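You operate a simulated robot arm through the tools that you are given. There is no shell and no other tool. Be economical: measure what you need, move in short steps, check, and stop when the job is done.

You run a simulated robot arm. Do the job below in one go: nothing can be reset, and whatever is moved stays where it is left.

Task
Blow the dust off the disc on the long grey mat with the air wand.
Fine: turn on the green knob by the holder for it; leave that knob off and the wand in its holder. Where these are worked on the way, their far stop is far enough and under half their travel is too little: green knob. What is to be rubbed or washed off counts as gone when no trace of it is left.

Only the result counts: the job must be done as asked and must still hold three seconds after the hand-in. Knocking over, shifting, dropping, spilling or breaking anything else fails it.

Robot
A 7-joint arm with a fingered hand on a trunk, on a base that drives. Base frame: it is fixed to the floor where the robot stands at the start and does not move with it; the origin is under the middle of the robot, x ahead of it, y to its left, z up. Readings come in m, rad, newtons and seconds.
With the tool pointing down near the work surface it reaches from about 0.4 to 0.72 m from the robot's upright axis, wherever it stands. Its first joint turns from -2.897 to 2.897 rad. Places, roughly: green knob [0.5, 0, 0.9]; grey knob [0.4, -0.2, 0.8]; red knob [0.4, -0.1, 0.8]. Payload 3.4 kg.
Tool frame: the origin (TCP) lies between the finger pads and is the grasp point; the fingertips stand 0.025 m ahead of it; z points along the fingers, y is the line along which they close. The gripper opens to 0.088 m. The gripper's body begins 0.029 m behind the TCP. The gripper is a hand of 3 fingers: y runs from the thumb to the fingers, the wrist lies at [-0.013, -0.106, -0.174] in the tool frame, and closing takes about 1.5 s.
Orientation is told as [roll, pitch, yaw] about the base's x, y, z axes, in that order, counted from this pose: with the fingers straight down and the wrist toward the robot, the tool's x, y and z point along [0, 1, 0], [1, 0, 0] and [0, 0, -1] of the base frame.

Tools
- The arm moves only by the tool move_arm. Its argument "commands" is a list of rows, each an object of numbers (a shift or turn left out is 0, a gripper value left out holds the last): "x", "y", "z": the shift along the tool's x, y, z in m; "ax", "ay", "az": the turn, a rotation vector about the tool's x, y, z in rad. In form: [{"x": .., "y": .., "z": .., "ax": .., "ay": .., "az": ..}, ...]. A call has 1 to 20 rows; each row shifts and turns the commanded pose from where the row before left it, along the tool's axes as they then stand. "jaw" is the opening, from 0 (shut) to 1 (fully open), set as the call begins (left out, the last holds). A row lasts 0.2 s, in which the tool goes at most 0.05 m and 0.15 rad; a call with a longer step from one row to the next is refused whole, and so is a gripper value outside its range. A pose out of reach is approached as far as the arm can. The call stops where the force on the tool passes 60 N (or 10 N more than at its start, if that is more) or the arm is blocked; 0.2 s more then pass. The fingers move at their own pace (about 0.072 m/s each) and stop on an object; they squeeze with about 25 N. The grip force told is the motor's: it shows also when the fingers shut on nothing. Time passes only in rows, and 0.2 s behind the last, so rows that do not move let the fingers close. It gives the time, the measured TCP pose, the force on the tool (base axes), the opening and the grip force at its end, in the units of the frame above (readings bear some noise), with the torque about the TCP (base axes, N m) and any sound that the robot's microphone picked up, and new pictures: "show" is both (left out), scene, wrist or none.
- Cameras (640 x 400 px; columns grow to the right, rows downward): "scene" is now at [0.0263, 0.1285, 1.5028]; the picture's right is [-0.32, -0.95, 0.00], its down [-0.48, 0.16, -0.86] and it looks along [0.82, -0.28, -0.50] (base axes); focal length 273 px, centre (320, 200). "wrist" rides on the gripper at [0.058, -0.085, -0.099] in the tool frame; the picture's right is [-0.67, 0.35, -0.66], its down [-0.69, -0.63, 0.37] and it looks along [-0.29, 0.69, 0.66] (tool axes); focal length 261 px, centre (320, 200). There is no depth. A picture from a camera that has moved, and an enlarged one, comes with that camera's place and axes in the base frame and with its lens.
- slide_trunk(by): slides the trunk up (or, below 0, down) by that many m; the arm and the scene camera ride with it, the base frame stays. It gives what a move gives, with no picture.
- base_move(legs): drives the robot by 1 to 6 legs, each [ahead, left, turn to the left] in m, m and rad, along the robot's own axes; the way and the turn of a leg run together, so that a leg with both is an arc; at most 1.5 m and 3.142 rad a leg. The arm and the cameras ride along, it lands a little off, and it stops where it bumps. It gives what a move gives, and a new picture of the scene camera.
- curl_fingers(index, middle, thumb_bend, thumb_turn): sets how far each is bent, from 0 (flat) to 1 (curled in); at 0.3 the hand is open as for a grip, at 0.7 the pads meet at the TCP. One left out holds its place. A second passes; each finger stops where it meets its share of the squeeze, and holds until it gets a number again. A gripper value or a shape takes the hand back. It gives what a move gives, with no picture; readings hold the bend of each and the force on the fingers (four entries, about 0 where the hand has none), thumb and palm. thumb_turn goes from beside the hand (0) to across from the fingers (1), as for a grip.
- set_grasp(shape): the hand has 3 fingers and takes this shape, open, in about a second: jaw (thumb against the fingers, like two jaws); tri (thumb and two fingers); tip (a fingertip pinch); poke (one finger out to press); point (the index stretched); flat (the hand flat); cup (the hand cupped); fist (a fist). The gripper value then closes the fingers along that shape, each until it touches; the sizes above hold for jaw. It gives what a move gives, with no picture.
- head_to(pan, tilt): turns the head with the scene camera to pan (to the left, within 2.705 rad either way) and tilt (down, from -0.506 to 1.204), counted from straight ahead of the robot. It gives what a move gives, and a new picture of the scene camera.
- enlarge(camera, box): a new picture of the part [left, top, right, bottom] of that camera's present view, enlarged. No time passes.
- sign_off(): hands the job in; it is judged then, once.

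Go step by step. Nothing tells you exact positions but the pictures and the camera data: compare them with the known pose of the tool, close in by small moves and look again before you grip or let go. The budget is 120 turns and 260 pictures, counting those below and the enlarged ones. Unless the task says otherwise, let go and move clear before handing in, and close with one line.

The tools are called by a JSON object that holds its "op" and its "data". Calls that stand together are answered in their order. move_arm: Moves the arm, as the interface text tells. Its arguments: {"type":"object","properties":{"commands":{"type":"array","items":{"type":"object","properties":{"x":{"type":"number"},"y":{"type":"number"},"z":{"type":"number"},"ax":{"type":"number"},"ay":{"type":"number"},"az":{"type":"number"}}}},"jaw":{"type":"number"},"show":{"type":"string","enum":["both","scene","wrist","none"]}},"required":["commands"]} The other tools are called the same way: slide_trunk (by) slides the trunk up or down; set_grasp (shape) gives the hand a shape; curl_fingers (index, middle, thumb_bend, thumb_turn) moves the fingers one by one; base_move (legs) drives the base; head_to (pan, tilt) turns the head that bears the scene camera; enlarge (camera, box) takes an enlarged picture of a part of a camera's view; sign_off () hands the job in.

At the start:

```text
clock: 0.0
tool_pos: [0.3778, -0.0072, 1.322]
tool_rot: [0.0, -0.001, 0.0]
force: [0.3, -1.6, -0.7]
wrist_torque: [-0.02, -0.02, 0.01]
gripper_width: 0.0876
gripper_force: 0.0
shape: jaw
bend: [0.3, 0.3, 0.3, 0.98]
finger forces: [0.0, 0.0, 0.0, 0.0, 0.0, 0.0]
trunk travel left (down, up): [-0.5, 0.09]
robot x, y, heading: [0.0016, 0.0014, -0.002]
head pan, tilt: [-0.328, 0.529]
```

scene: 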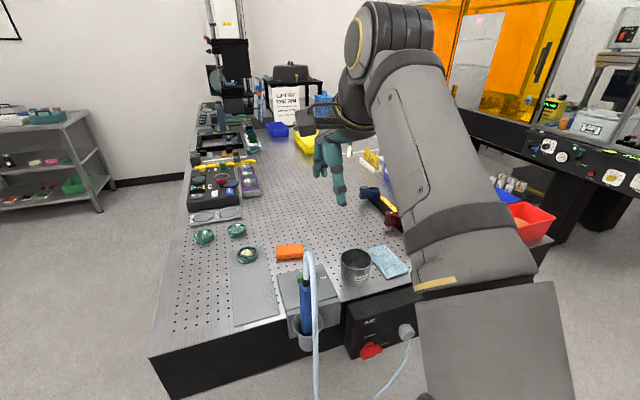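
wrist: 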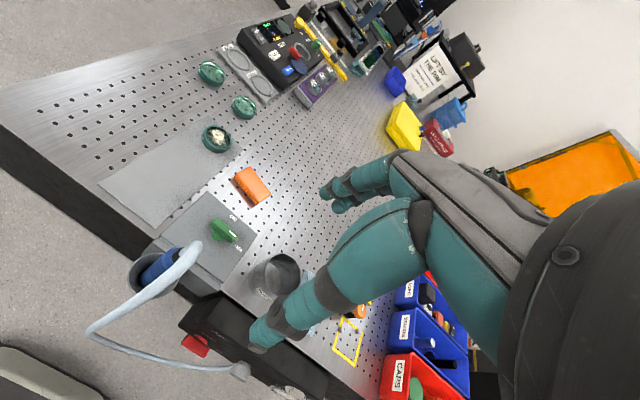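

I see a bench with a grey mat, a dusty disc at its far end, a blue air wand in a holder at the bench's front edge and a green knob on a plate. I take a closer look first.

{"op": "enlarge", "data": {"camera": "scene", "box": [180, 220, 420, 370]}}

{"op": "enlarge", "data": {"camera": "wrist", "box": [80, 100, 320, 250]}}

{"op": "enlarge", "data": {"camera": "wrist", "box": [80, 200, 320, 350]}}

```text
2.67 times, centred on (300, 295) of scene
camera zoom: at [0.0263, 0.1285, 1.5028], right [-0.32, -0.95, 0.0], down [-0.48, 0.16, -0.86], along [0.82, -0.28, -0.5], focal length 728 px, centre (373, -53)
```

zoom: 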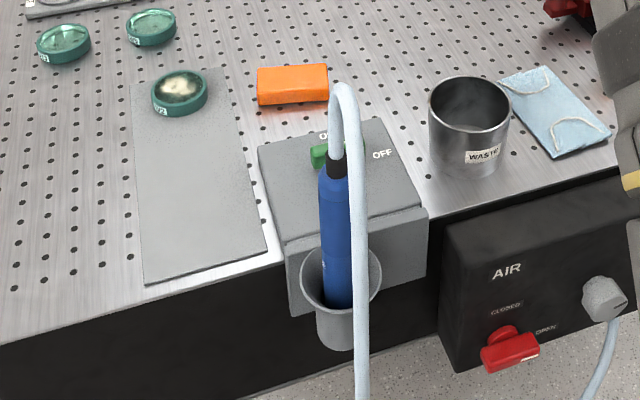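

```text
2.67 times, centred on (200, 175) of wrist
camera zoom: at [0.2931, 0.0502, 1.4216], right [0.35, -0.67, 0.66], down [-0.63, -0.69, -0.37], along [0.69, -0.29, -0.66], focal length 695 px, centre (640, 267)
```

zoom: 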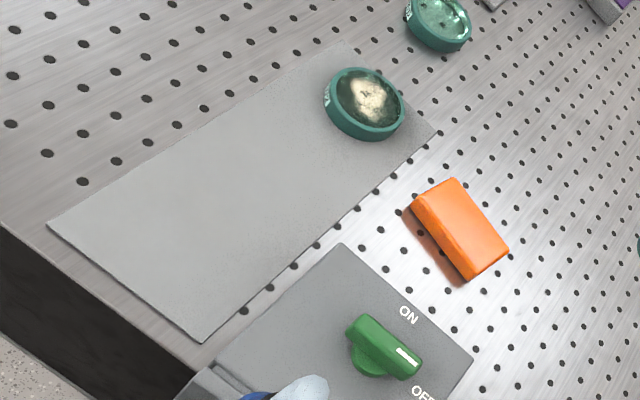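

```text
2.67 times, centred on (200, 275) of wrist
camera zoom: at [0.2931, 0.0502, 1.4216], right [0.35, -0.67, 0.66], down [-0.63, -0.69, -0.37], along [0.69, -0.29, -0.66], focal length 695 px, centre (640, 0)
```

zoom: 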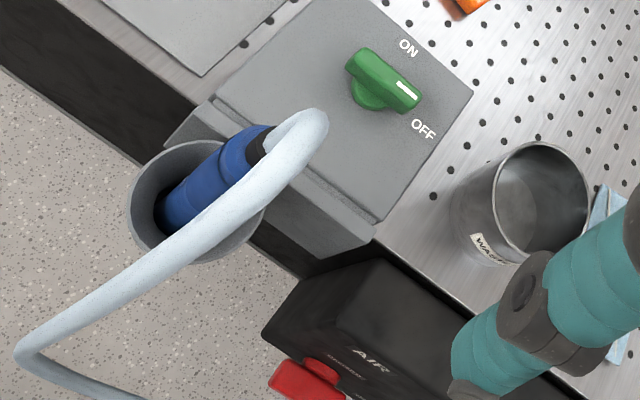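

The green knob's pointer seems to lie at OFF. Before moving I check the red air-supply handle and the wand more closely.

{"op": "head_to", "data": {"pan": -0.3, "tilt": 0.95}}

{"op": "enlarge", "data": {"camera": "scene", "box": [220, 120, 460, 270]}}

```text
clock: 0.9
tool_pos: [0.3784, -0.0069, 1.3222]
tool_rot: [-0.001, -0.001, 0.0]
force: [0.2, 0.1, -0.2]
wrist_torque: [-0.01, -0.07, 0.02]
gripper_width: 0.0875
gripper_force: 0.1
shape: jaw
bend: [0.3, 0.3, 0.3, 0.98]
finger forces: [0.0, 0.1, 0.0, 0.0, 0.0, 0.0]
trunk travel left (down, up): [-0.5, 0.09]
robot x, y, heading: [0.0039, 0.004, -0.003]
head pan, tilt: [-0.3, 0.949]
camera scene: at [0.0104, 0.1361, 1.4681], right [-0.3, -0.96, 0.0], down [-0.78, 0.24, -0.58], along [0.56, -0.17, -0.81], focal length 273 px, centre (320, 200)
```

scene: 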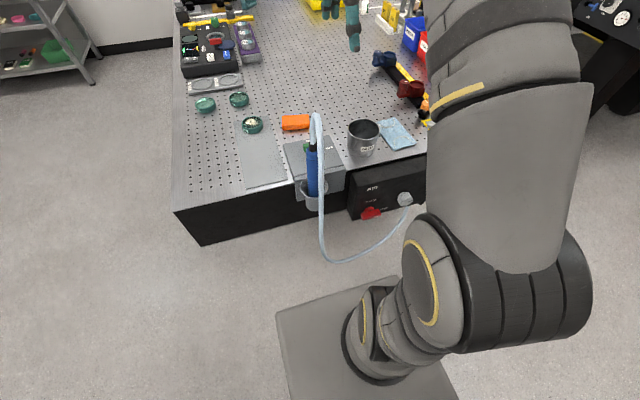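

```text
2.67 times, centred on (340, 195) of scene
camera zoom: at [0.0104, 0.1361, 1.4681], right [-0.3, -0.96, 0.0], down [-0.78, 0.24, -0.58], along [0.56, -0.17, -0.81], focal length 728 px, centre (267, 213)
```

zoom: 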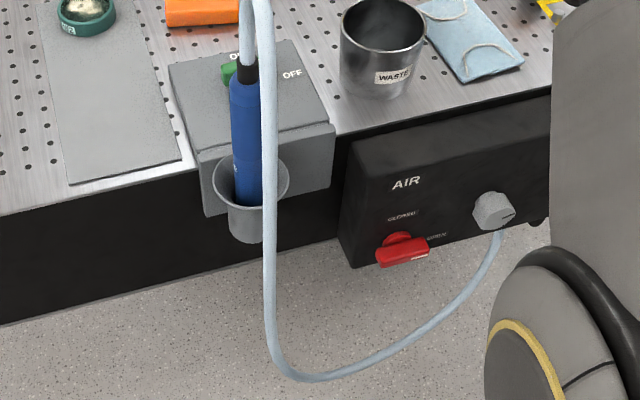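

The air handle points at OPEN, and I estimate: wand at about (0.40, 0.03, 0.95–1.10) with hose looping up to 1.17, knob at about (0.51, -0.005, 0.98) pointing to -y (OFF), disc at about (0.68, 0.13, 0.96). I yaw the hand so the wrist stays to the right, clear of the hose, and move above the knob to look.

{"op": "move_arm", "data": {"commands": [{"az": -0.1428}, {"az": -0.1428}, {"az": -0.1428}, {"az": -0.1428}, {"az": -0.1428}, {"az": -0.1428}, {"az": -0.1428}, {"az": -0.1428}, {"az": -0.1428}, {"az": -0.1428}, {"az": -0.1428}, {"x": -0.035, "y": -0.01}, {"x": -0.035, "y": -0.01}, {"x": -0.035, "y": -0.01}, {"x": -0.025, "z": 0.03}, {"z": 0.04}, {"z": 0.04}, {}]}}

```text
clock: 4.7
tool_pos: [0.4313, -0.0259, 1.1863]
tool_rot: [0.017, 0.014, 1.215]
force: [0.1, -0.2, 0.2]
wrist_torque: [-0.01, 0.01, 0.0]
gripper_width: 0.0882
gripper_force: 0.1
shape: jaw
bend: [0.3, 0.3, 0.3, 0.98]
finger forces: [0.0, 0.0, 0.0, 0.0, 0.0, 0.0]
out of reach, approached as far as the arm can: row 9, 10, 11, 12, 13, 14
trunk travel left (down, up): [-0.5, 0.09]
robot x, y, heading: [-0.0016, -0.0031, 0.002]
head pan, tilt: [-0.3, 0.949]
camera scene: at [0.0104, 0.1361, 1.468], right [-0.3, -0.96, 0.0], down [-0.78, 0.24, -0.58], along [0.56, -0.17, -0.81], focal length 273 px, centre (320, 200)
camera wrist: at [0.3484, -0.0865, 1.288], right [0.76, 0.1, 0.64], down [0.42, -0.83, -0.37], along [0.49, 0.55, -0.68], focal length 261 px, centre (320, 200)
```

scene: 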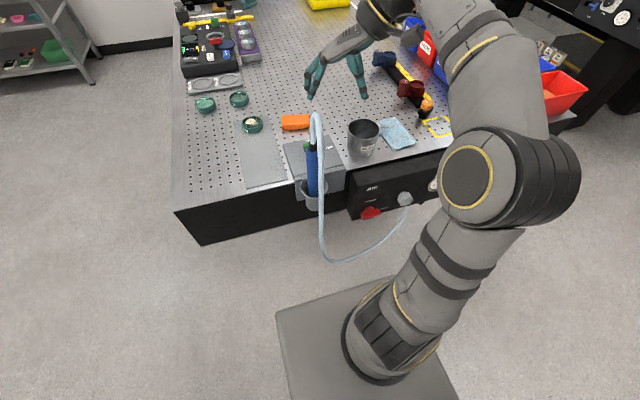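
wrist: 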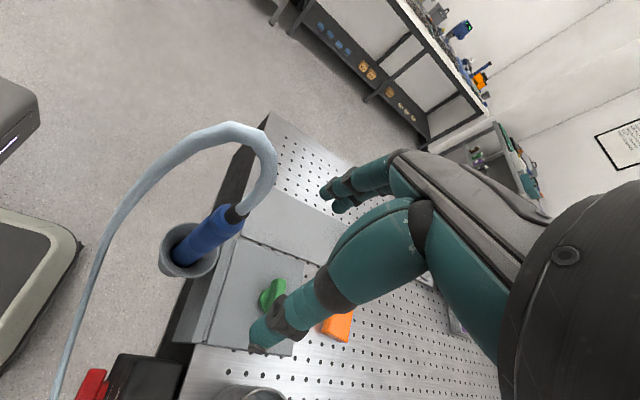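

The yaw saturated at about 1.2 rad, which is fine for nudging. I close the fingers to form a poker and move right of the hose, beside the knob, still high.

{"op": "move_arm", "data": {"commands": [{"x": -0.028, "y": -0.009}, {"x": -0.028, "y": -0.009}, {"x": -0.028, "y": -0.008}, {"z": 0.03}, {"z": 0.03}, {}, {}], "jaw": 0}}

{"op": "enlarge", "data": {"camera": "scene", "box": [240, 60, 400, 160]}}

```text
clock: 6.3
tool_pos: [0.4996, -0.0802, 1.1243]
tool_rot: [0.019, 0.019, 1.216]
force: [-0.5, 1.2, -0.6]
wrist_torque: [0.0, -0.01, -0.01]
gripper_width: 0.0
gripper_force: 24.8
shape: jaw
bend: [0.7, 0.7, 0.35, 1.0]
finger forces: [0.0, 0.0, 0.0, 0.0, 0.0, 0.1]
trunk travel left (down, up): [-0.5, 0.09]
robot x, y, heading: [-0.0018, -0.0001, 0.002]
head pan, tilt: [-0.3, 0.949]
camera scene: at [0.0103, 0.1361, 1.468], right [-0.3, -0.96, 0.0], down [-0.78, 0.24, -0.58], along [0.56, -0.17, -0.81], focal length 273 px, centre (320, 200)
camera wrist: at [0.4174, -0.1397, 1.2261], right [0.76, 0.1, 0.64], down [0.42, -0.83, -0.37], along [0.49, 0.55, -0.68], focal length 261 px, centre (320, 200)
```

scene: 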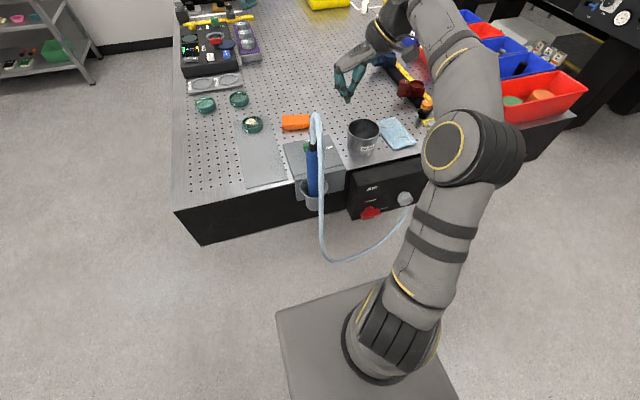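
wrist: 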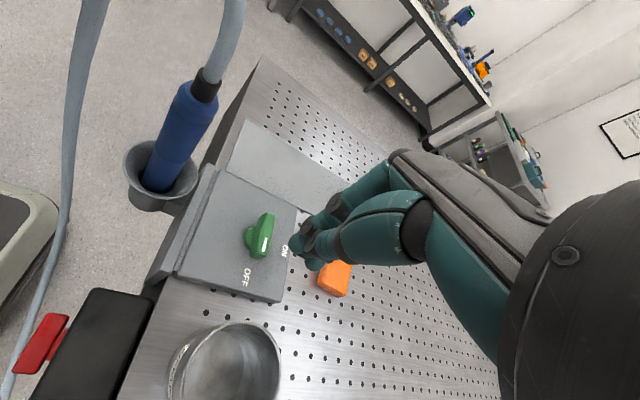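

```text
4.00 times, centred on (320, 110) of scene
camera zoom: at [0.0103, 0.1361, 1.468], right [-0.3, -0.96, 0.0], down [-0.78, 0.24, -0.58], along [0.56, -0.17, -0.81], focal length 1092 px, centre (320, 560)
```

zoom: 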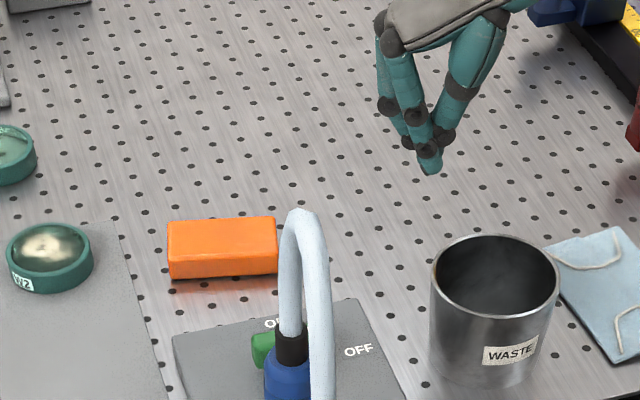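

Now I take a closer look at the knob to fix its place.

{"op": "enlarge", "data": {"camera": "wrist", "box": [160, 150, 360, 275]}}

```text
3.20 times, centred on (260, 212) of wrist
camera zoom: at [0.4174, -0.1397, 1.2261], right [0.76, 0.1, 0.64], down [0.42, -0.83, -0.37], along [0.49, 0.55, -0.68], focal length 834 px, centre (512, 160)
```

zoom: 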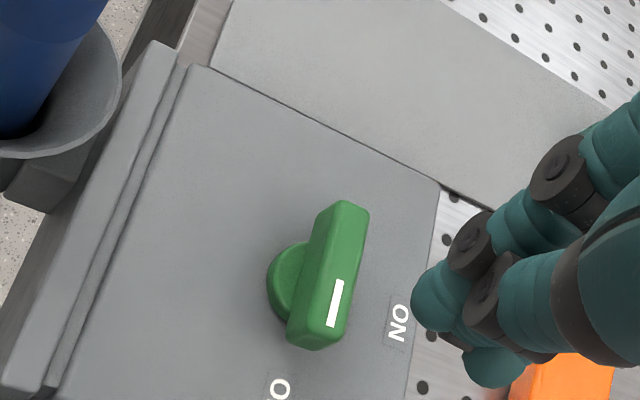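

Better triangulation puts the knob centre at about (0.534, -0.011), its top at 0.958 on a plate at 0.937, with the bar about 0.055 long pointing to -y. I lower beside it on the robot side and look again.

{"op": "move_arm", "data": {"commands": [{"x": 0.015, "y": 0.02}, {"x": 0.015, "y": 0.019}, {"z": 0.04}, {"z": 0.04}, {"z": 0.03}, {}]}}

{"op": "enlarge", "data": {"camera": "wrist", "box": [160, 150, 360, 275]}}

{"op": "enlarge", "data": {"camera": "scene", "box": [240, 80, 400, 180]}}

```text
clock: 7.7
tool_pos: [0.484, -0.0355, 1.0153]
tool_rot: [0.02, 0.017, 1.219]
force: [-0.2, 0.4, 0.7]
wrist_torque: [0.0, -0.01, -0.01]
gripper_width: 0.0
gripper_force: 25.2
shape: jaw
bend: [0.7, 0.7, 0.35, 1.0]
finger forces: [0.0, 0.1, 0.0, 0.0, 0.1, 0.0]
trunk travel left (down, up): [-0.5, 0.09]
robot x, y, heading: [-0.0019, -0.0036, 0.001]
head pan, tilt: [-0.3, 0.949]
camera scene: at [0.0104, 0.1361, 1.468], right [-0.3, -0.96, 0.0], down [-0.78, 0.24, -0.58], along [0.56, -0.17, -0.81], focal length 273 px, centre (320, 200)
camera wrist: at [0.4007, -0.094, 1.1155], right [0.76, 0.1, 0.64], down [0.42, -0.83, -0.37], along [0.49, 0.55, -0.68], focal length 261 px, centre (320, 200)
```

scene: 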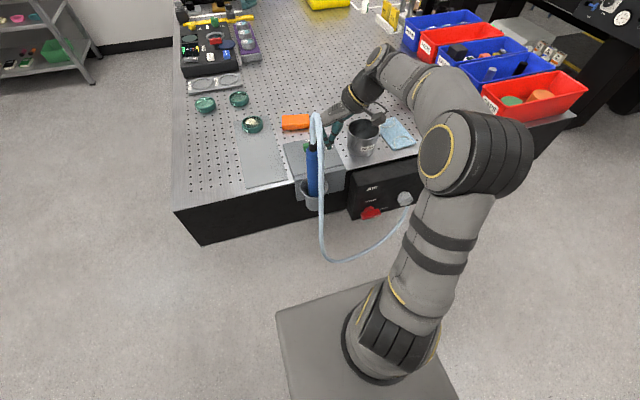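
wrist: 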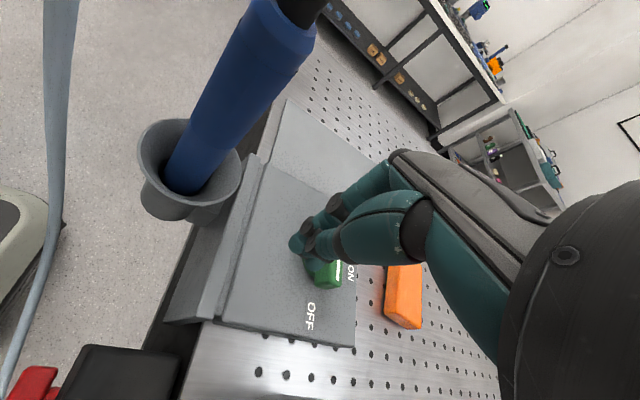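

```text
3.20 times, centred on (260, 212) of wrist
camera zoom: at [0.4007, -0.094, 1.1155], right [0.76, 0.1, 0.64], down [0.42, -0.83, -0.37], along [0.49, 0.55, -0.68], focal length 834 px, centre (512, 160)
```

zoom: 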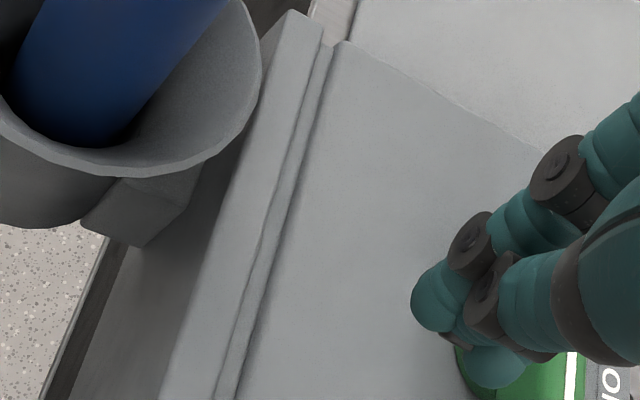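

```text
4.00 times, centred on (320, 130) of scene
camera zoom: at [0.0104, 0.1361, 1.468], right [-0.3, -0.96, 0.0], down [-0.78, 0.24, -0.58], along [0.56, -0.17, -0.81], focal length 1092 px, centre (320, 480)
```

zoom: 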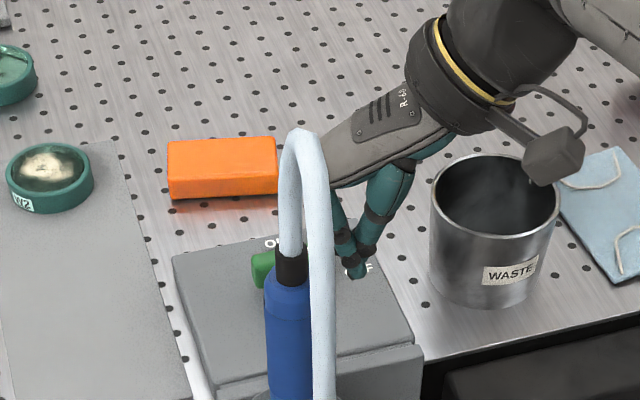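

The poker is aligned on the robot side of the bar's OFF end and clear of cup and wand. I lower it to knob height and push gently up to contact.

{"op": "move_arm", "data": {"commands": [{"z": 0.02}, {"z": 0.023}, {}, {"x": -0.0117, "y": 0.0044}, {"x": -0.0117, "y": 0.0044}, {}]}}

{"op": "enlarge", "data": {"camera": "wrist", "box": [220, 190, 420, 315]}}

```text
clock: 9.1
tool_pos: [0.5072, -0.0359, 0.9729]
tool_rot: [0.017, 0.019, 1.216]
force: [-0.3, 0.3, 0.7]
wrist_torque: [0.03, -0.01, 0.03]
gripper_width: 0.0001
gripper_force: 25.6
shape: jaw
bend: [0.7, 0.7, 0.35, 1.0]
finger forces: [0.0, 0.0, 0.0, 0.0, 0.0, 0.0]
trunk travel left (down, up): [-0.5, 0.09]
robot x, y, heading: [-0.0013, 0.0023, 0.001]
head pan, tilt: [-0.3, 0.949]
camera scene: at [0.0104, 0.1361, 1.468], right [-0.3, -0.96, 0.0], down [-0.78, 0.24, -0.58], along [0.56, -0.17, -0.81], focal length 273 px, centre (320, 200)
camera wrist: at [0.4251, -0.094, 1.073], right [0.76, 0.1, 0.64], down [0.42, -0.83, -0.37], along [0.49, 0.55, -0.68], focal length 261 px, centre (320, 200)
```

scene: 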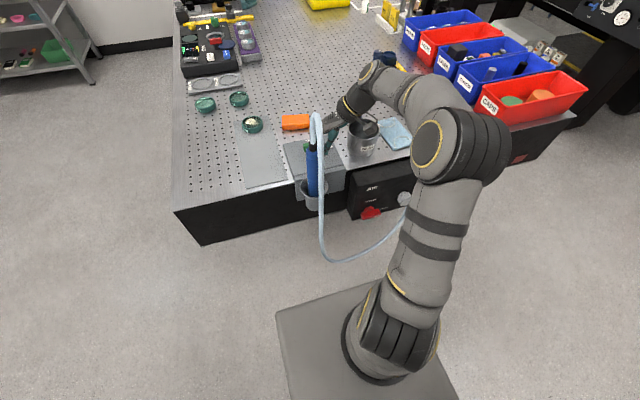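
wrist: 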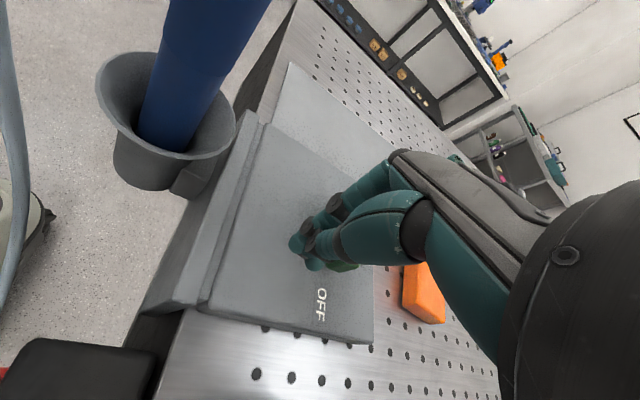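

```text
3.20 times, centred on (320, 252) of wrist
camera zoom: at [0.4251, -0.094, 1.073], right [0.76, 0.1, 0.64], down [0.42, -0.83, -0.37], along [0.49, 0.55, -0.68], focal length 834 px, centre (320, 32)
```

zoom: 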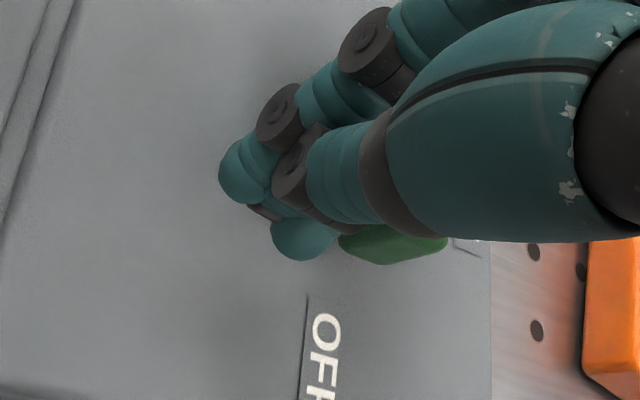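

Contact is imminent. I push the bar's end along its arc, first half.

{"op": "move_arm", "data": {"commands": [{"x": -0.0061, "y": -0.0002}, {"x": -0.0061, "y": -0.0002}, {"x": -0.0061, "y": -0.0002}, {"x": -0.0057, "y": 0.0018}, {"x": -0.0057, "y": 0.0018}, {"x": -0.0057, "y": 0.0018}, {}], "show": "wrist"}}

{"op": "enlarge", "data": {"camera": "wrist", "box": [220, 190, 420, 315]}}

{"op": "enlarge", "data": {"camera": "scene", "box": [240, 80, 400, 180]}}

```text
clock: 10.7
tool_pos: [0.542, -0.0427, 0.9712]
tool_rot: [0.019, 0.017, 1.216]
force: [-0.2, -0.3, 0.9]
wrist_torque: [0.0, -0.01, -0.04]
gripper_width: 0.0
gripper_force: 24.7
shape: jaw
bend: [0.7, 0.7, 0.35, 1.0]
finger forces: [0.0, 0.8, 0.1, 0.0, 0.0, 0.0]
trunk travel left (down, up): [-0.5, 0.09]
robot x, y, heading: [-0.0017, -0.0018, -0.004]
head pan, tilt: [-0.3, 0.949]
camera wrist: at [0.4598, -0.1023, 1.0725], right [0.76, 0.1, 0.64], down [0.42, -0.83, -0.37], along [0.49, 0.55, -0.68], focal length 261 px, centre (320, 200)
```

wrist: 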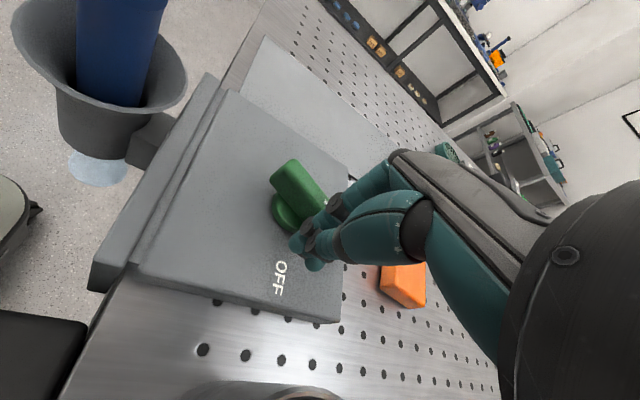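

```text
3.20 times, centred on (320, 252) of wrist
camera zoom: at [0.4598, -0.1023, 1.0725], right [0.76, 0.1, 0.64], down [0.42, -0.83, -0.37], along [0.49, 0.55, -0.68], focal length 834 px, centre (320, 32)
```

zoom: 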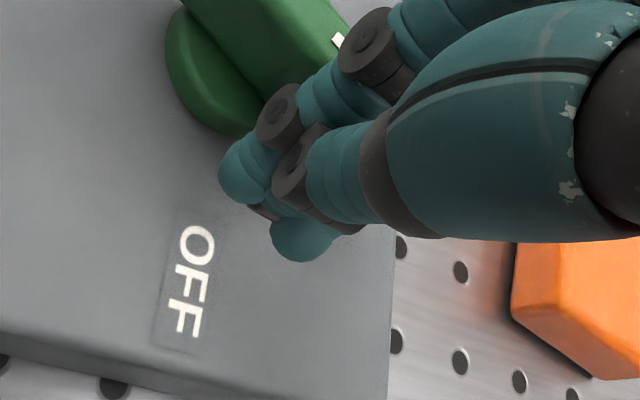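

```text
4.00 times, centred on (320, 130) of scene
camera zoom: at [0.0103, 0.136, 1.468], right [-0.3, -0.96, 0.0], down [-0.78, 0.24, -0.58], along [0.56, -0.17, -0.81], focal length 1092 px, centre (320, 480)
```

zoom: 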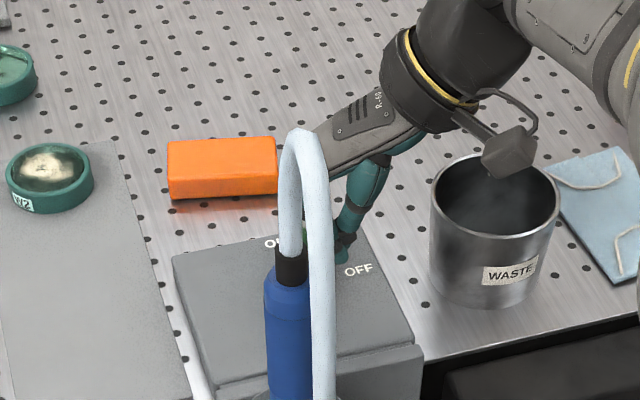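

The knob is turning well. I finish the arc toward ON.

{"op": "move_arm", "data": {"commands": [{"x": -0.004, "y": 0.0047}, {"x": -0.004, "y": 0.0047}, {"x": -0.004, "y": 0.0047}, {"x": -0.001, "y": 0.006}, {"x": -0.001, "y": 0.006}, {"x": 0, "y": 0.005}, {}], "show": "wrist"}}

{"op": "enlarge", "data": {"camera": "wrist", "box": [200, 120, 400, 245]}}

```text
clock: 12.3
tool_pos: [0.5662, -0.0207, 0.9712]
tool_rot: [0.016, 0.015, 1.216]
force: [-5.8, -18.3, 8.3]
wrist_torque: [-0.15, 0.09, 0.11]
gripper_width: 0.0
gripper_force: 25.5
shape: jaw
bend: [0.7, 0.7, 0.33, 1.0]
finger forces: [33.9, 0.1, 0.1, 0.0, 0.1, 0.0]
trunk travel left (down, up): [-0.5, 0.09]
robot x, y, heading: [-0.0022, 0.0015, -0.0]
head pan, tilt: [-0.3, 0.949]
camera wrist: at [0.4826, -0.0815, 1.0726], right [0.76, 0.1, 0.64], down [0.42, -0.83, -0.37], along [0.49, 0.55, -0.68], focal length 261 px, centre (320, 200)
```

wrist: 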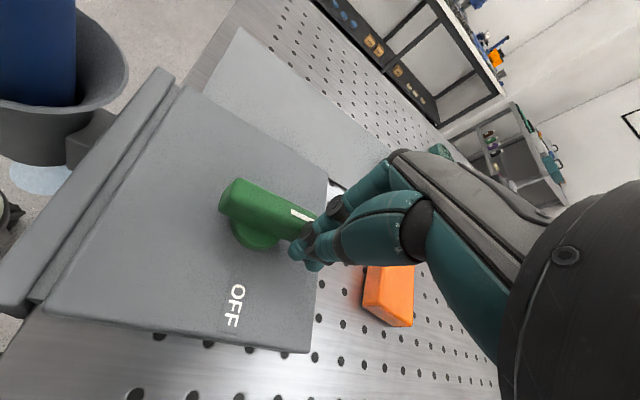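

```text
3.20 times, centred on (300, 182) of wrist
camera zoom: at [0.4826, -0.0815, 1.0726], right [0.76, 0.1, 0.64], down [0.42, -0.83, -0.37], along [0.49, 0.55, -0.68], focal length 834 px, centre (384, 256)
```

zoom: 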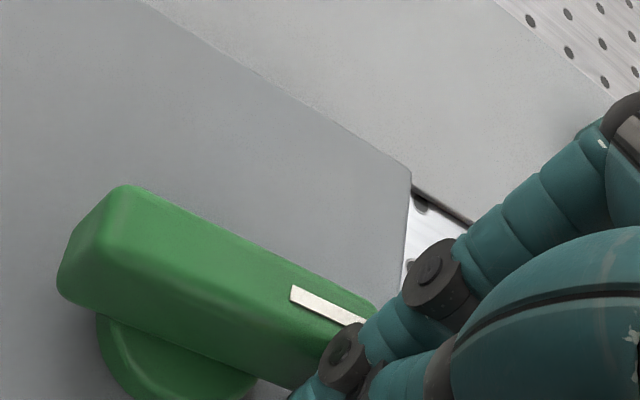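

The knob sits against its ON stop, aligned with +x. I back off and rise, and look whether air comes from the wand.

{"op": "move_arm", "data": {"commands": [{"y": -0.015}, {"z": -0.04}, {"z": -0.05}, {"z": -0.05}, {"z": -0.05}, {"z": -0.05}, {}]}}

{"op": "enlarge", "data": {"camera": "scene", "box": [240, 100, 400, 200]}}

{"op": "enlarge", "data": {"camera": "wrist", "box": [100, 100, 340, 250]}}

```text
clock: 13.9
tool_pos: [0.5266, -0.0323, 1.1866]
tool_rot: [0.019, 0.018, 1.218]
force: [0.0, 0.5, 0.3]
wrist_torque: [0.02, 0.0, 0.0]
gripper_width: 0.0001
gripper_force: 25.1
shape: jaw
bend: [0.7, 0.7, 0.34, 1.0]
finger forces: [0.0, 0.0, 0.0, 0.1, 0.1, 0.0]
out of reach, approached as far as the arm can: row 5, 6
trunk travel left (down, up): [-0.5, 0.09]
robot x, y, heading: [-0.001, 0.0015, 0.001]
head pan, tilt: [-0.3, 0.949]
camera scene: at [0.0098, 0.136, 1.468], right [-0.3, -0.96, 0.0], down [-0.78, 0.24, -0.58], along [0.56, -0.17, -0.81], focal length 273 px, centre (320, 200)
camera wrist: at [0.4449, -0.0914, 1.2879], right [0.76, 0.1, 0.64], down [0.42, -0.83, -0.37], along [0.49, 0.55, -0.68], focal length 261 px, centre (320, 200)
```

scene: 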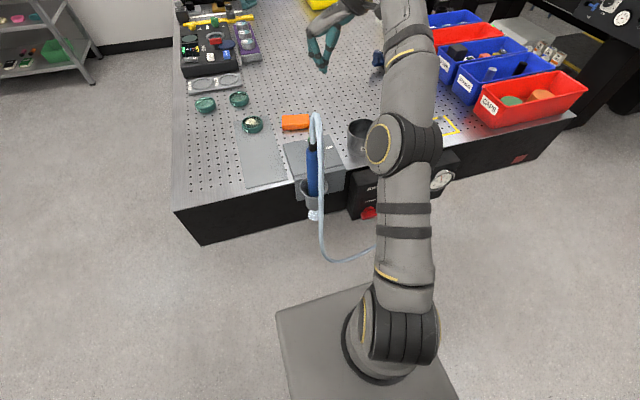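
wrist: 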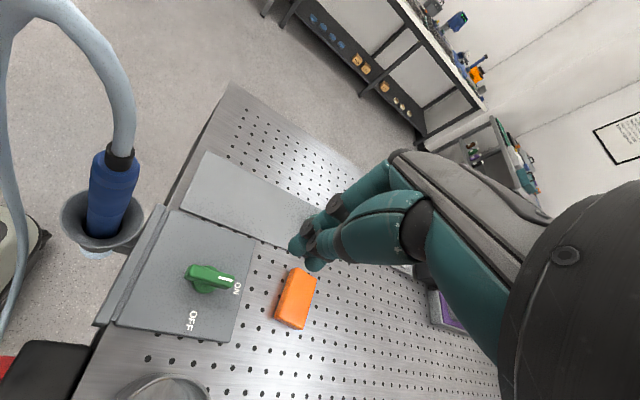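

```text
4.00 times, centred on (320, 150) of scene
camera zoom: at [0.0098, 0.136, 1.468], right [-0.3, -0.96, 0.0], down [-0.78, 0.24, -0.58], along [0.56, -0.17, -0.81], focal length 1092 px, centre (320, 400)
```

zoom: 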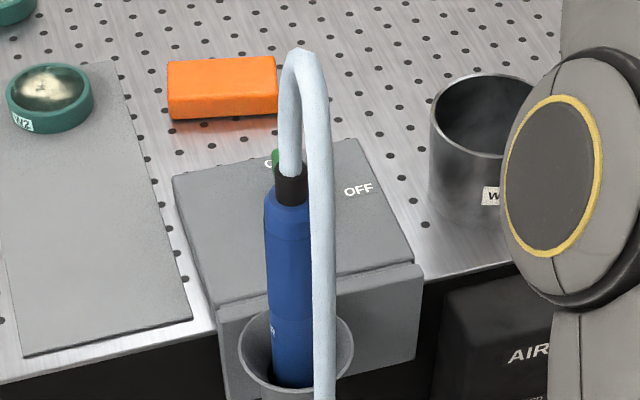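

```text
2.67 times, centred on (220, 175) of wrist
camera zoom: at [0.4449, -0.0914, 1.2879], right [0.76, 0.1, 0.64], down [0.42, -0.83, -0.37], along [0.49, 0.55, -0.68], focal length 695 px, centre (587, 267)
```

zoom: 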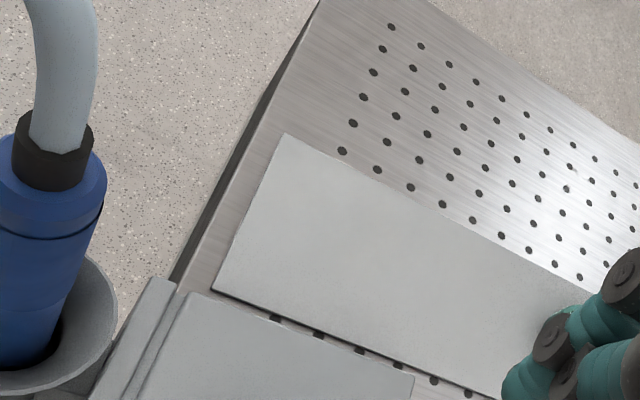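

The air is blowing out under the holder, so the wand's nozzle is its lower end. Now I bring the hand back to zero yaw, rise, and roll the hand so the fingers point to -y, ready to grip the wand from the left side away from the hose.

{"op": "move_arm", "data": {"commands": [{"az": 0.15}, {"az": 0.15}, {"az": 0.15}, {"az": 0.15}, {"az": 0.15}, {"az": 0.15}, {"az": 0.15}, {"az": 0.15}, {"z": -0.04}, {"z": -0.04}, {"z": -0.04}, {"z": -0.03}, {"x": 0.05}, {"x": 0.05}, {"x": 0.05}, {"x": 0.05}, {"x": 0.05}, {}], "jaw": 1, "show": "scene"}}

```text
clock: 17.7
tool_pos: [0.5009, 0.2034, 1.2711]
tool_rot: [-0.009, 0.024, 0.018]
force: [1.4, 0.1, 0.5]
wrist_torque: [0.01, 0.03, 0.03]
gripper_width: 0.0879
gripper_force: 0.0
shape: jaw
bend: [0.3, 0.3, 0.3, 0.98]
finger forces: [0.0, 0.1, 0.0, 0.0, 0.0, 0.1]
out of reach, approached as far as the arm can: row 11, 12, 15, 16, 17
trunk travel left (down, up): [-0.5, 0.09]
robot x, y, heading: [0.0029, -0.0013, 0.004]
head pan, tilt: [-0.3, 0.949]
camera scene: at [0.0106, 0.1367, 1.468], right [-0.3, -0.96, 0.0], down [-0.78, 0.24, -0.58], along [0.56, -0.17, -0.81], focal length 273 px, centre (320, 200)
```

scene: 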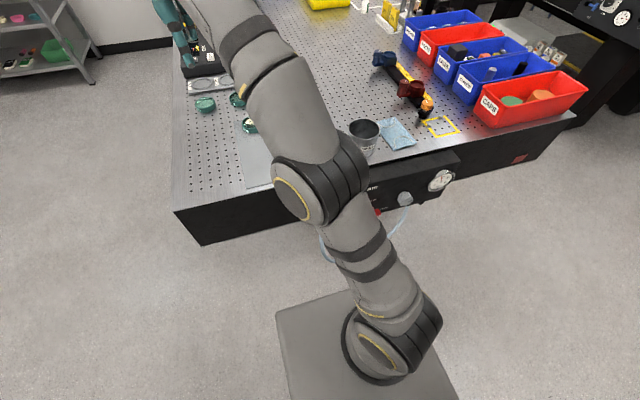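

The forearm now hides the wand from the scene camera; I check through the wrist camera that the wand and hose are untouched.

{"op": "move_arm", "data": {"commands": [{}], "show": "wrist"}}

{"op": "head_to", "data": {"pan": -0.6, "tilt": 0.8}}

```text
clock: 18.1
tool_pos: [0.5022, 0.2038, 1.2712]
tool_rot: [-0.01, 0.024, 0.017]
force: [0.1, 0.5, 0.6]
wrist_torque: [-0.02, 0.01, 0.02]
gripper_width: 0.0878
gripper_force: 0.1
shape: jaw
bend: [0.3, 0.3, 0.3, 0.98]
finger forces: [0.0, 0.0, 0.0, 0.1, 0.0, 0.0]
trunk travel left (down, up): [-0.5, 0.09]
robot x, y, heading: [-0.0057, -0.0002, -0.001]
head pan, tilt: [-0.3, 0.949]
camera wrist: at [0.4161, 0.2597, 1.3713], right [0.38, -0.66, 0.65], down [-0.63, -0.7, -0.34], along [0.68, -0.28, -0.67], focal length 261 px, centre (320, 200)
```

wrist: 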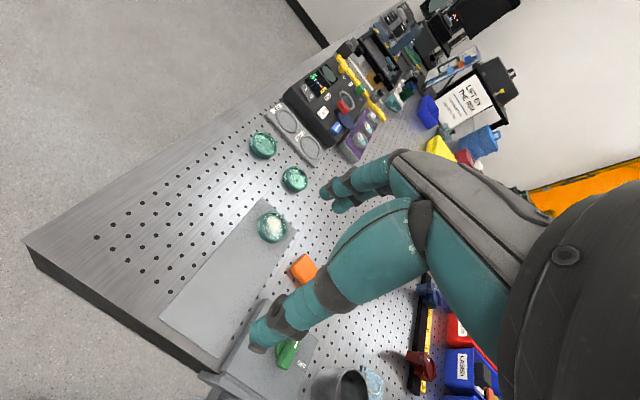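

```text
clock: 18.9
tool_pos: [0.5009, 0.2023, 1.2711]
tool_rot: [-0.009, 0.025, 0.017]
force: [0.2, 0.2, 0.0]
wrist_torque: [0.02, 0.0, -0.02]
gripper_width: 0.0878
gripper_force: 0.0
shape: jaw
bend: [0.3, 0.3, 0.3, 0.98]
finger forces: [0.1, 0.1, 0.2, 0.0, 0.0, 0.0]
trunk travel left (down, up): [-0.5, 0.09]
robot x, y, heading: [-0.0003, 0.001, -0.002]
head pan, tilt: [-0.6, 0.799]
camera scene: at [0.0075, 0.1122, 1.4795], right [-0.56, -0.83, 0.0], down [-0.59, 0.4, -0.7], along [0.58, -0.39, -0.72], focal length 273 px, centre (320, 200)
```

scene: 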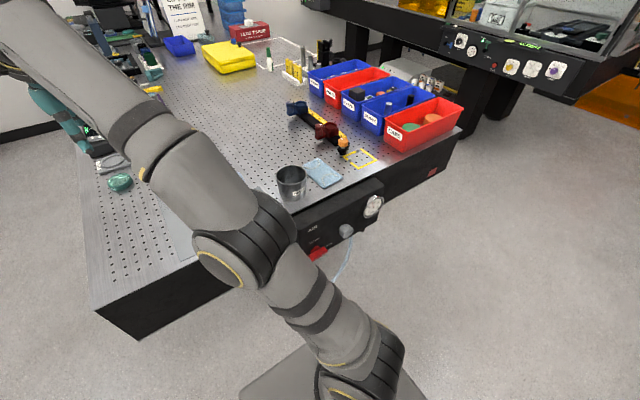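

The elbow sits close to the hose in this stance, so I shift the robot left and turn it right, making the wand's left side easy to reach and keeping the arm clear of the hose.

{"op": "base_move", "data": {"legs": [[-0.05, 0.36, 0], [0, 0, -0.6]]}}

{"op": "head_to", "data": {"pan": -0.1, "tilt": 0.7}}

```text
clock: 22.9
tool_pos: [0.4776, 0.248, 1.2706]
tool_rot: [-0.008, 0.024, -0.582]
force: [0.0, -0.6, -0.1]
wrist_torque: [0.0, -0.02, 0.0]
gripper_width: 0.0879
gripper_force: 0.1
shape: jaw
bend: [0.3, 0.3, 0.3, 0.98]
finger forces: [0.0, 0.0, 0.1, 0.0, 0.0, 0.0]
trunk travel left (down, up): [-0.5, 0.09]
robot x, y, heading: [-0.0491, 0.3632, -0.603]
head pan, tilt: [-0.6, 0.799]
camera scene: at [0.0198, 0.4499, 1.4796], right [-0.93, -0.36, 0.0], down [-0.26, 0.67, -0.7], along [0.25, -0.65, -0.72], focal length 273 px, centre (320, 200)
```

scene: 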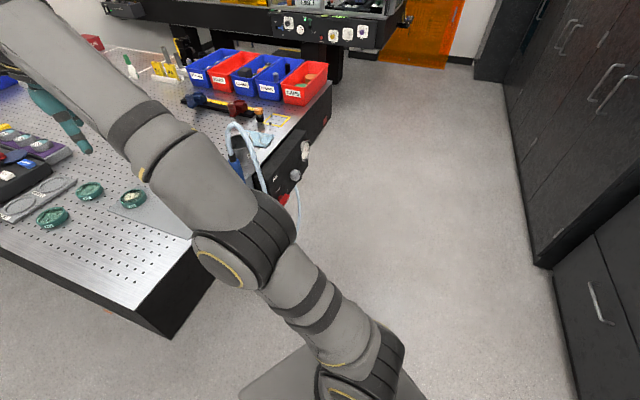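

```text
clock: 23.8
tool_pos: [0.4782, 0.2465, 1.2718]
tool_rot: [-0.009, 0.025, -0.581]
force: [0.4, 0.1, 0.5]
wrist_torque: [0.01, 0.01, 0.04]
gripper_width: 0.0878
gripper_force: 0.1
shape: jaw
bend: [0.3, 0.3, 0.3, 0.98]
finger forces: [0.0, 0.0, 0.1, 0.0, 0.0, 0.0]
trunk travel left (down, up): [-0.5, 0.09]
robot x, y, heading: [-0.0488, 0.3635, -0.597]
head pan, tilt: [-0.099, 0.7]
camera scene: at [0.0555, 0.4705, 1.4878], right [-0.64, -0.77, 0.0], down [-0.49, 0.41, -0.76], along [0.59, -0.49, -0.64], focal length 273 px, centre (320, 200)
```

scene: 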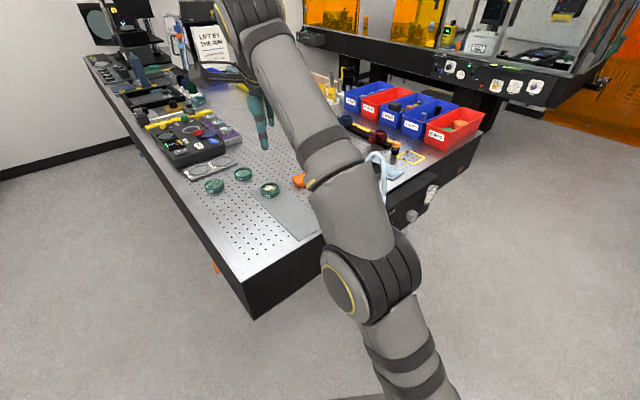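

Clear now. I set the yaw and tip the hand so its fingers point to the right (-y), staying left of the wand at height.

{"op": "move_arm", "data": {"commands": [{"az": -0.107}, {"az": -0.107}, {"az": -0.107}, {"ay": -0.1428}, {"ay": -0.1428}, {"ay": -0.1428}, {"ay": -0.1428}, {"ay": -0.1428}, {"ay": -0.1428}, {"ay": -0.1428}, {"ay": -0.1428}, {"ay": -0.1428}, {"ay": -0.1428}, {"ay": -0.1428}, {}]}}

```text
clock: 27.0
tool_pos: [0.4789, 0.2475, 1.2713]
tool_rot: [-1.574, 0.027, -0.259]
force: [-0.3, -0.3, -0.7]
wrist_torque: [-0.05, 0.01, -0.01]
gripper_width: 0.0877
gripper_force: 0.0
shape: jaw
bend: [0.3, 0.3, 0.3, 0.98]
finger forces: [0.0, 0.1, 0.1, 0.0, 0.0, 0.0]
trunk travel left (down, up): [-0.5, 0.09]
robot x, y, heading: [-0.049, 0.3597, -0.603]
head pan, tilt: [-0.099, 0.7]
camera scene: at [0.0555, 0.4706, 1.4878], right [-0.64, -0.77, 0.0], down [-0.49, 0.41, -0.76], along [0.59, -0.49, -0.64], focal length 273 px, centre (320, 200)
camera wrist: at [0.4191, 0.3646, 1.2143], right [0.52, 0.54, 0.66], down [-0.68, -0.2, 0.7], along [0.51, -0.82, 0.27], focal length 261 px, centre (320, 200)
```

scene: 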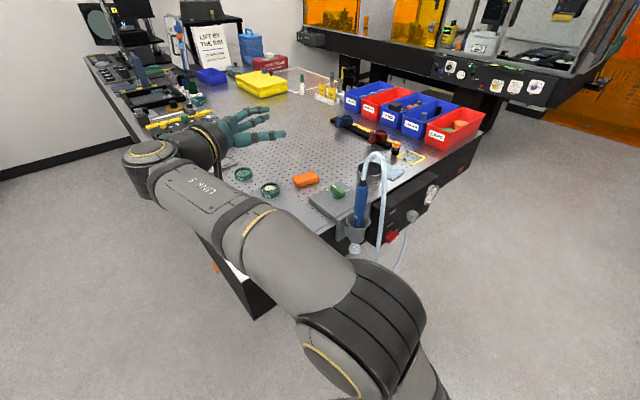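
wrist: 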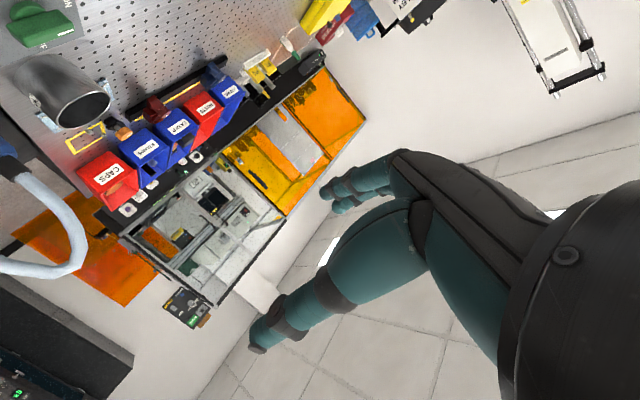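

The pose is reachable. I zoom on the wand and hose to plan the grip.

{"op": "enlarge", "data": {"camera": "scene", "box": [280, 140, 440, 240]}}

{"op": "enlarge", "data": {"camera": "scene", "box": [210, 130, 370, 230]}}

```text
4.00 times, centred on (360, 190) of scene
camera zoom: at [0.0555, 0.4706, 1.4878], right [-0.64, -0.77, 0.0], down [-0.49, 0.41, -0.76], along [0.59, -0.49, -0.64], focal length 1092 px, centre (160, 240)
```

zoom: 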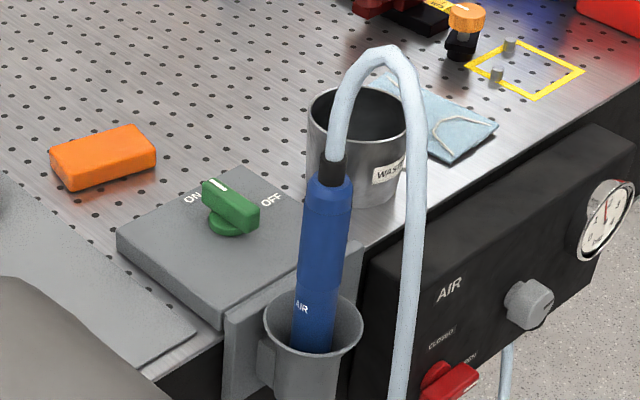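

```text
4.00 times, centred on (290, 180) of scene
camera zoom: at [0.0555, 0.4706, 1.4878], right [-0.64, -0.77, 0.0], down [-0.49, 0.41, -0.76], along [0.59, -0.49, -0.64], focal length 1092 px, centre (440, 280)
```

zoom: 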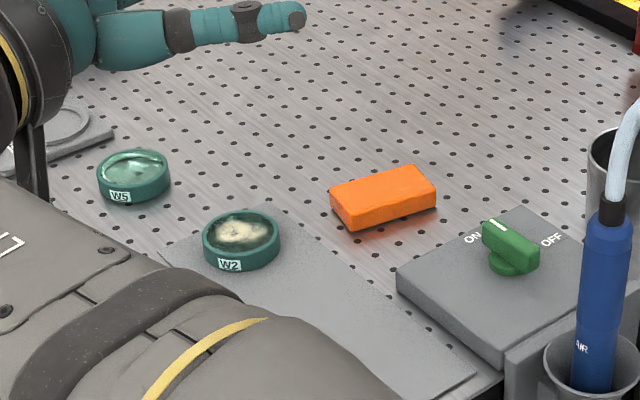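

Wand axis is at about (0.416, 0.029), blue body from z 0.926 to 1.07, hose about 7 cm on the robot side. I lower the hand left of it to grip height 1.035, with a moderate opening.

{"op": "move_arm", "data": {"commands": [{"x": 0.04, "z": 0.02}, {"x": 0.04, "z": 0.02}, {"x": 0.04, "z": 0.02}, {"x": 0.04, "z": 0.02}, {"x": 0.04, "y": -0.006}, {"x": 0.036}, {}], "jaw": 0.65}}

{"op": "enlarge", "data": {"camera": "scene", "box": [270, 140, 430, 240]}}

```text
clock: 28.6
tool_pos: [0.446, 0.1711, 1.0356]
tool_rot: [-1.571, 0.024, -0.258]
force: [0.3, 0.2, 1.1]
wrist_torque: [0.01, 0.02, 0.02]
gripper_width: 0.058
gripper_force: 0.1
shape: jaw
bend: [0.28, 0.39, 0.61, 1.0]
finger forces: [0.0, 0.0, 0.0, 0.0, 0.0, 0.0]
trunk travel left (down, up): [-0.5, 0.09]
robot x, y, heading: [-0.0494, 0.3634, -0.604]
head pan, tilt: [-0.099, 0.7]
camera scene: at [0.0556, 0.4705, 1.4878], right [-0.64, -0.77, 0.0], down [-0.49, 0.41, -0.76], along [0.59, -0.49, -0.64], focal length 273 px, centre (320, 200)
camera wrist: at [0.3864, 0.2888, 0.9789], right [0.52, 0.54, 0.66], down [-0.69, -0.2, 0.7], along [0.51, -0.82, 0.27], focal length 261 px, centre (320, 200)
```

scene: 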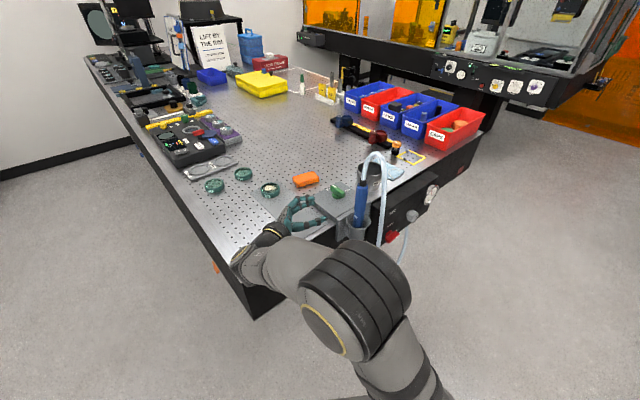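
wrist: 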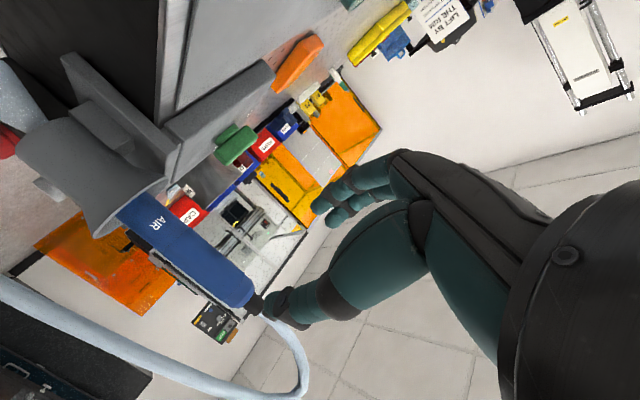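

```text
4.00 times, centred on (350, 190) of scene
camera zoom: at [0.0556, 0.4705, 1.4878], right [-0.64, -0.77, 0.0], down [-0.49, 0.41, -0.76], along [0.59, -0.49, -0.64], focal length 1092 px, centre (200, 240)
```

zoom: 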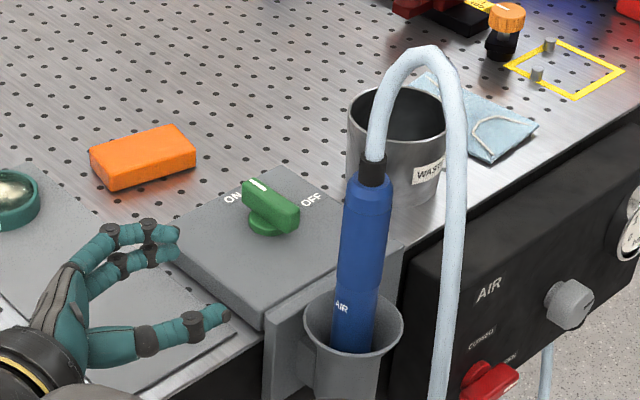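

The hand opening is aligned at grip height. I advance 10 cm along the fingers and check.

{"op": "move_arm", "data": {"commands": [{"z": 0.025, "y": 0.004}, {"z": 0.025, "y": 0.0035}, {"z": 0.025}, {"z": 0.025}, {}]}}

{"op": "enlarge", "data": {"camera": "scene", "box": [290, 150, 430, 237]}}

{"op": "enlarge", "data": {"camera": "wrist", "box": [200, 140, 440, 290]}}

```text
clock: 29.8
tool_pos: [0.4276, 0.0722, 1.0351]
tool_rot: [-1.572, 0.026, -0.261]
force: [-0.3, 0.1, -0.4]
wrist_torque: [0.02, -0.01, 0.0]
gripper_width: 0.0577
gripper_force: 0.1
shape: jaw
bend: [0.28, 0.39, 0.61, 1.0]
finger forces: [0.0, 0.0, 0.1, 0.0, 0.0, 0.0]
trunk travel left (down, up): [-0.5, 0.09]
robot x, y, heading: [-0.0488, 0.3584, -0.595]
head pan, tilt: [-0.099, 0.7]
camera scene: at [0.0555, 0.4705, 1.4878], right [-0.64, -0.77, 0.0], down [-0.49, 0.41, -0.76], along [0.59, -0.49, -0.64], focal length 273 px, centre (320, 200)
camera wrist: at [0.3681, 0.1903, 0.9791], right [0.52, 0.54, 0.66], down [-0.69, -0.2, 0.7], along [0.51, -0.82, 0.27], focal length 261 px, centre (320, 200)
```

scene: 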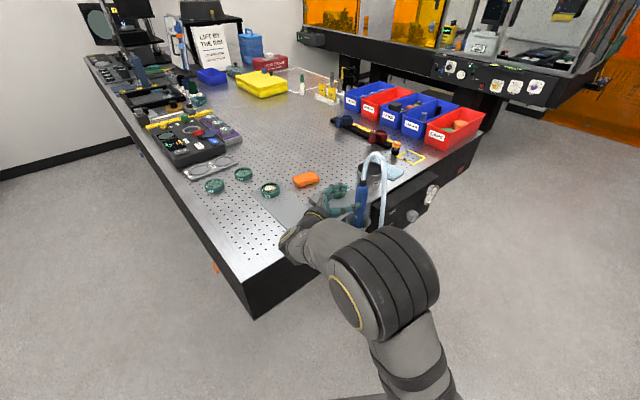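
wrist: 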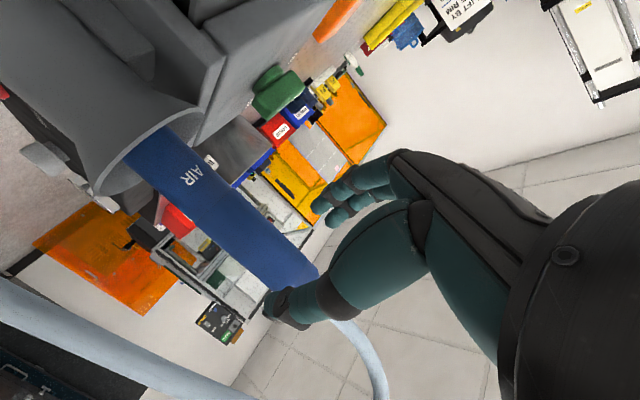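

```text
4.57 times, centred on (360, 194) of scene
camera zoom: at [0.0555, 0.4705, 1.4878], right [-0.64, -0.77, 0.0], down [-0.49, 0.41, -0.76], along [0.59, -0.49, -0.64], focal length 1247 px, centre (137, 230)
```

zoom: 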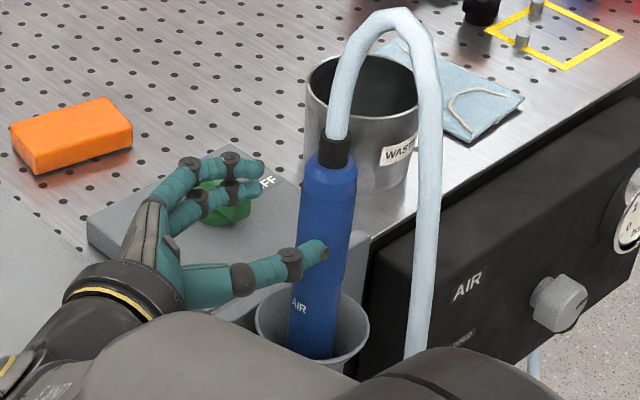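

```text
2.67 times, centred on (320, 215) of wrist
camera zoom: at [0.3681, 0.1903, 0.9791], right [0.52, 0.54, 0.66], down [-0.69, -0.2, 0.7], along [0.51, -0.82, 0.27], focal length 695 px, centre (320, 160)
```

zoom: 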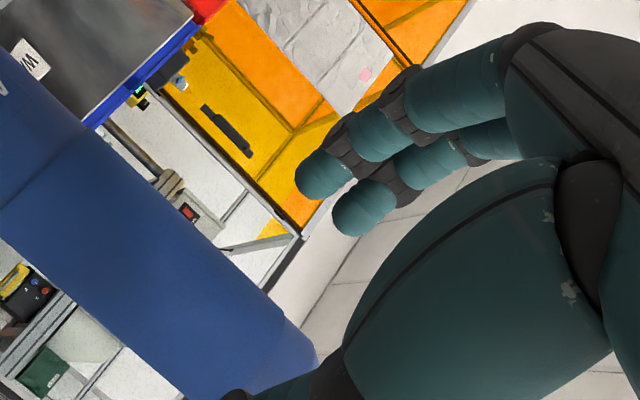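

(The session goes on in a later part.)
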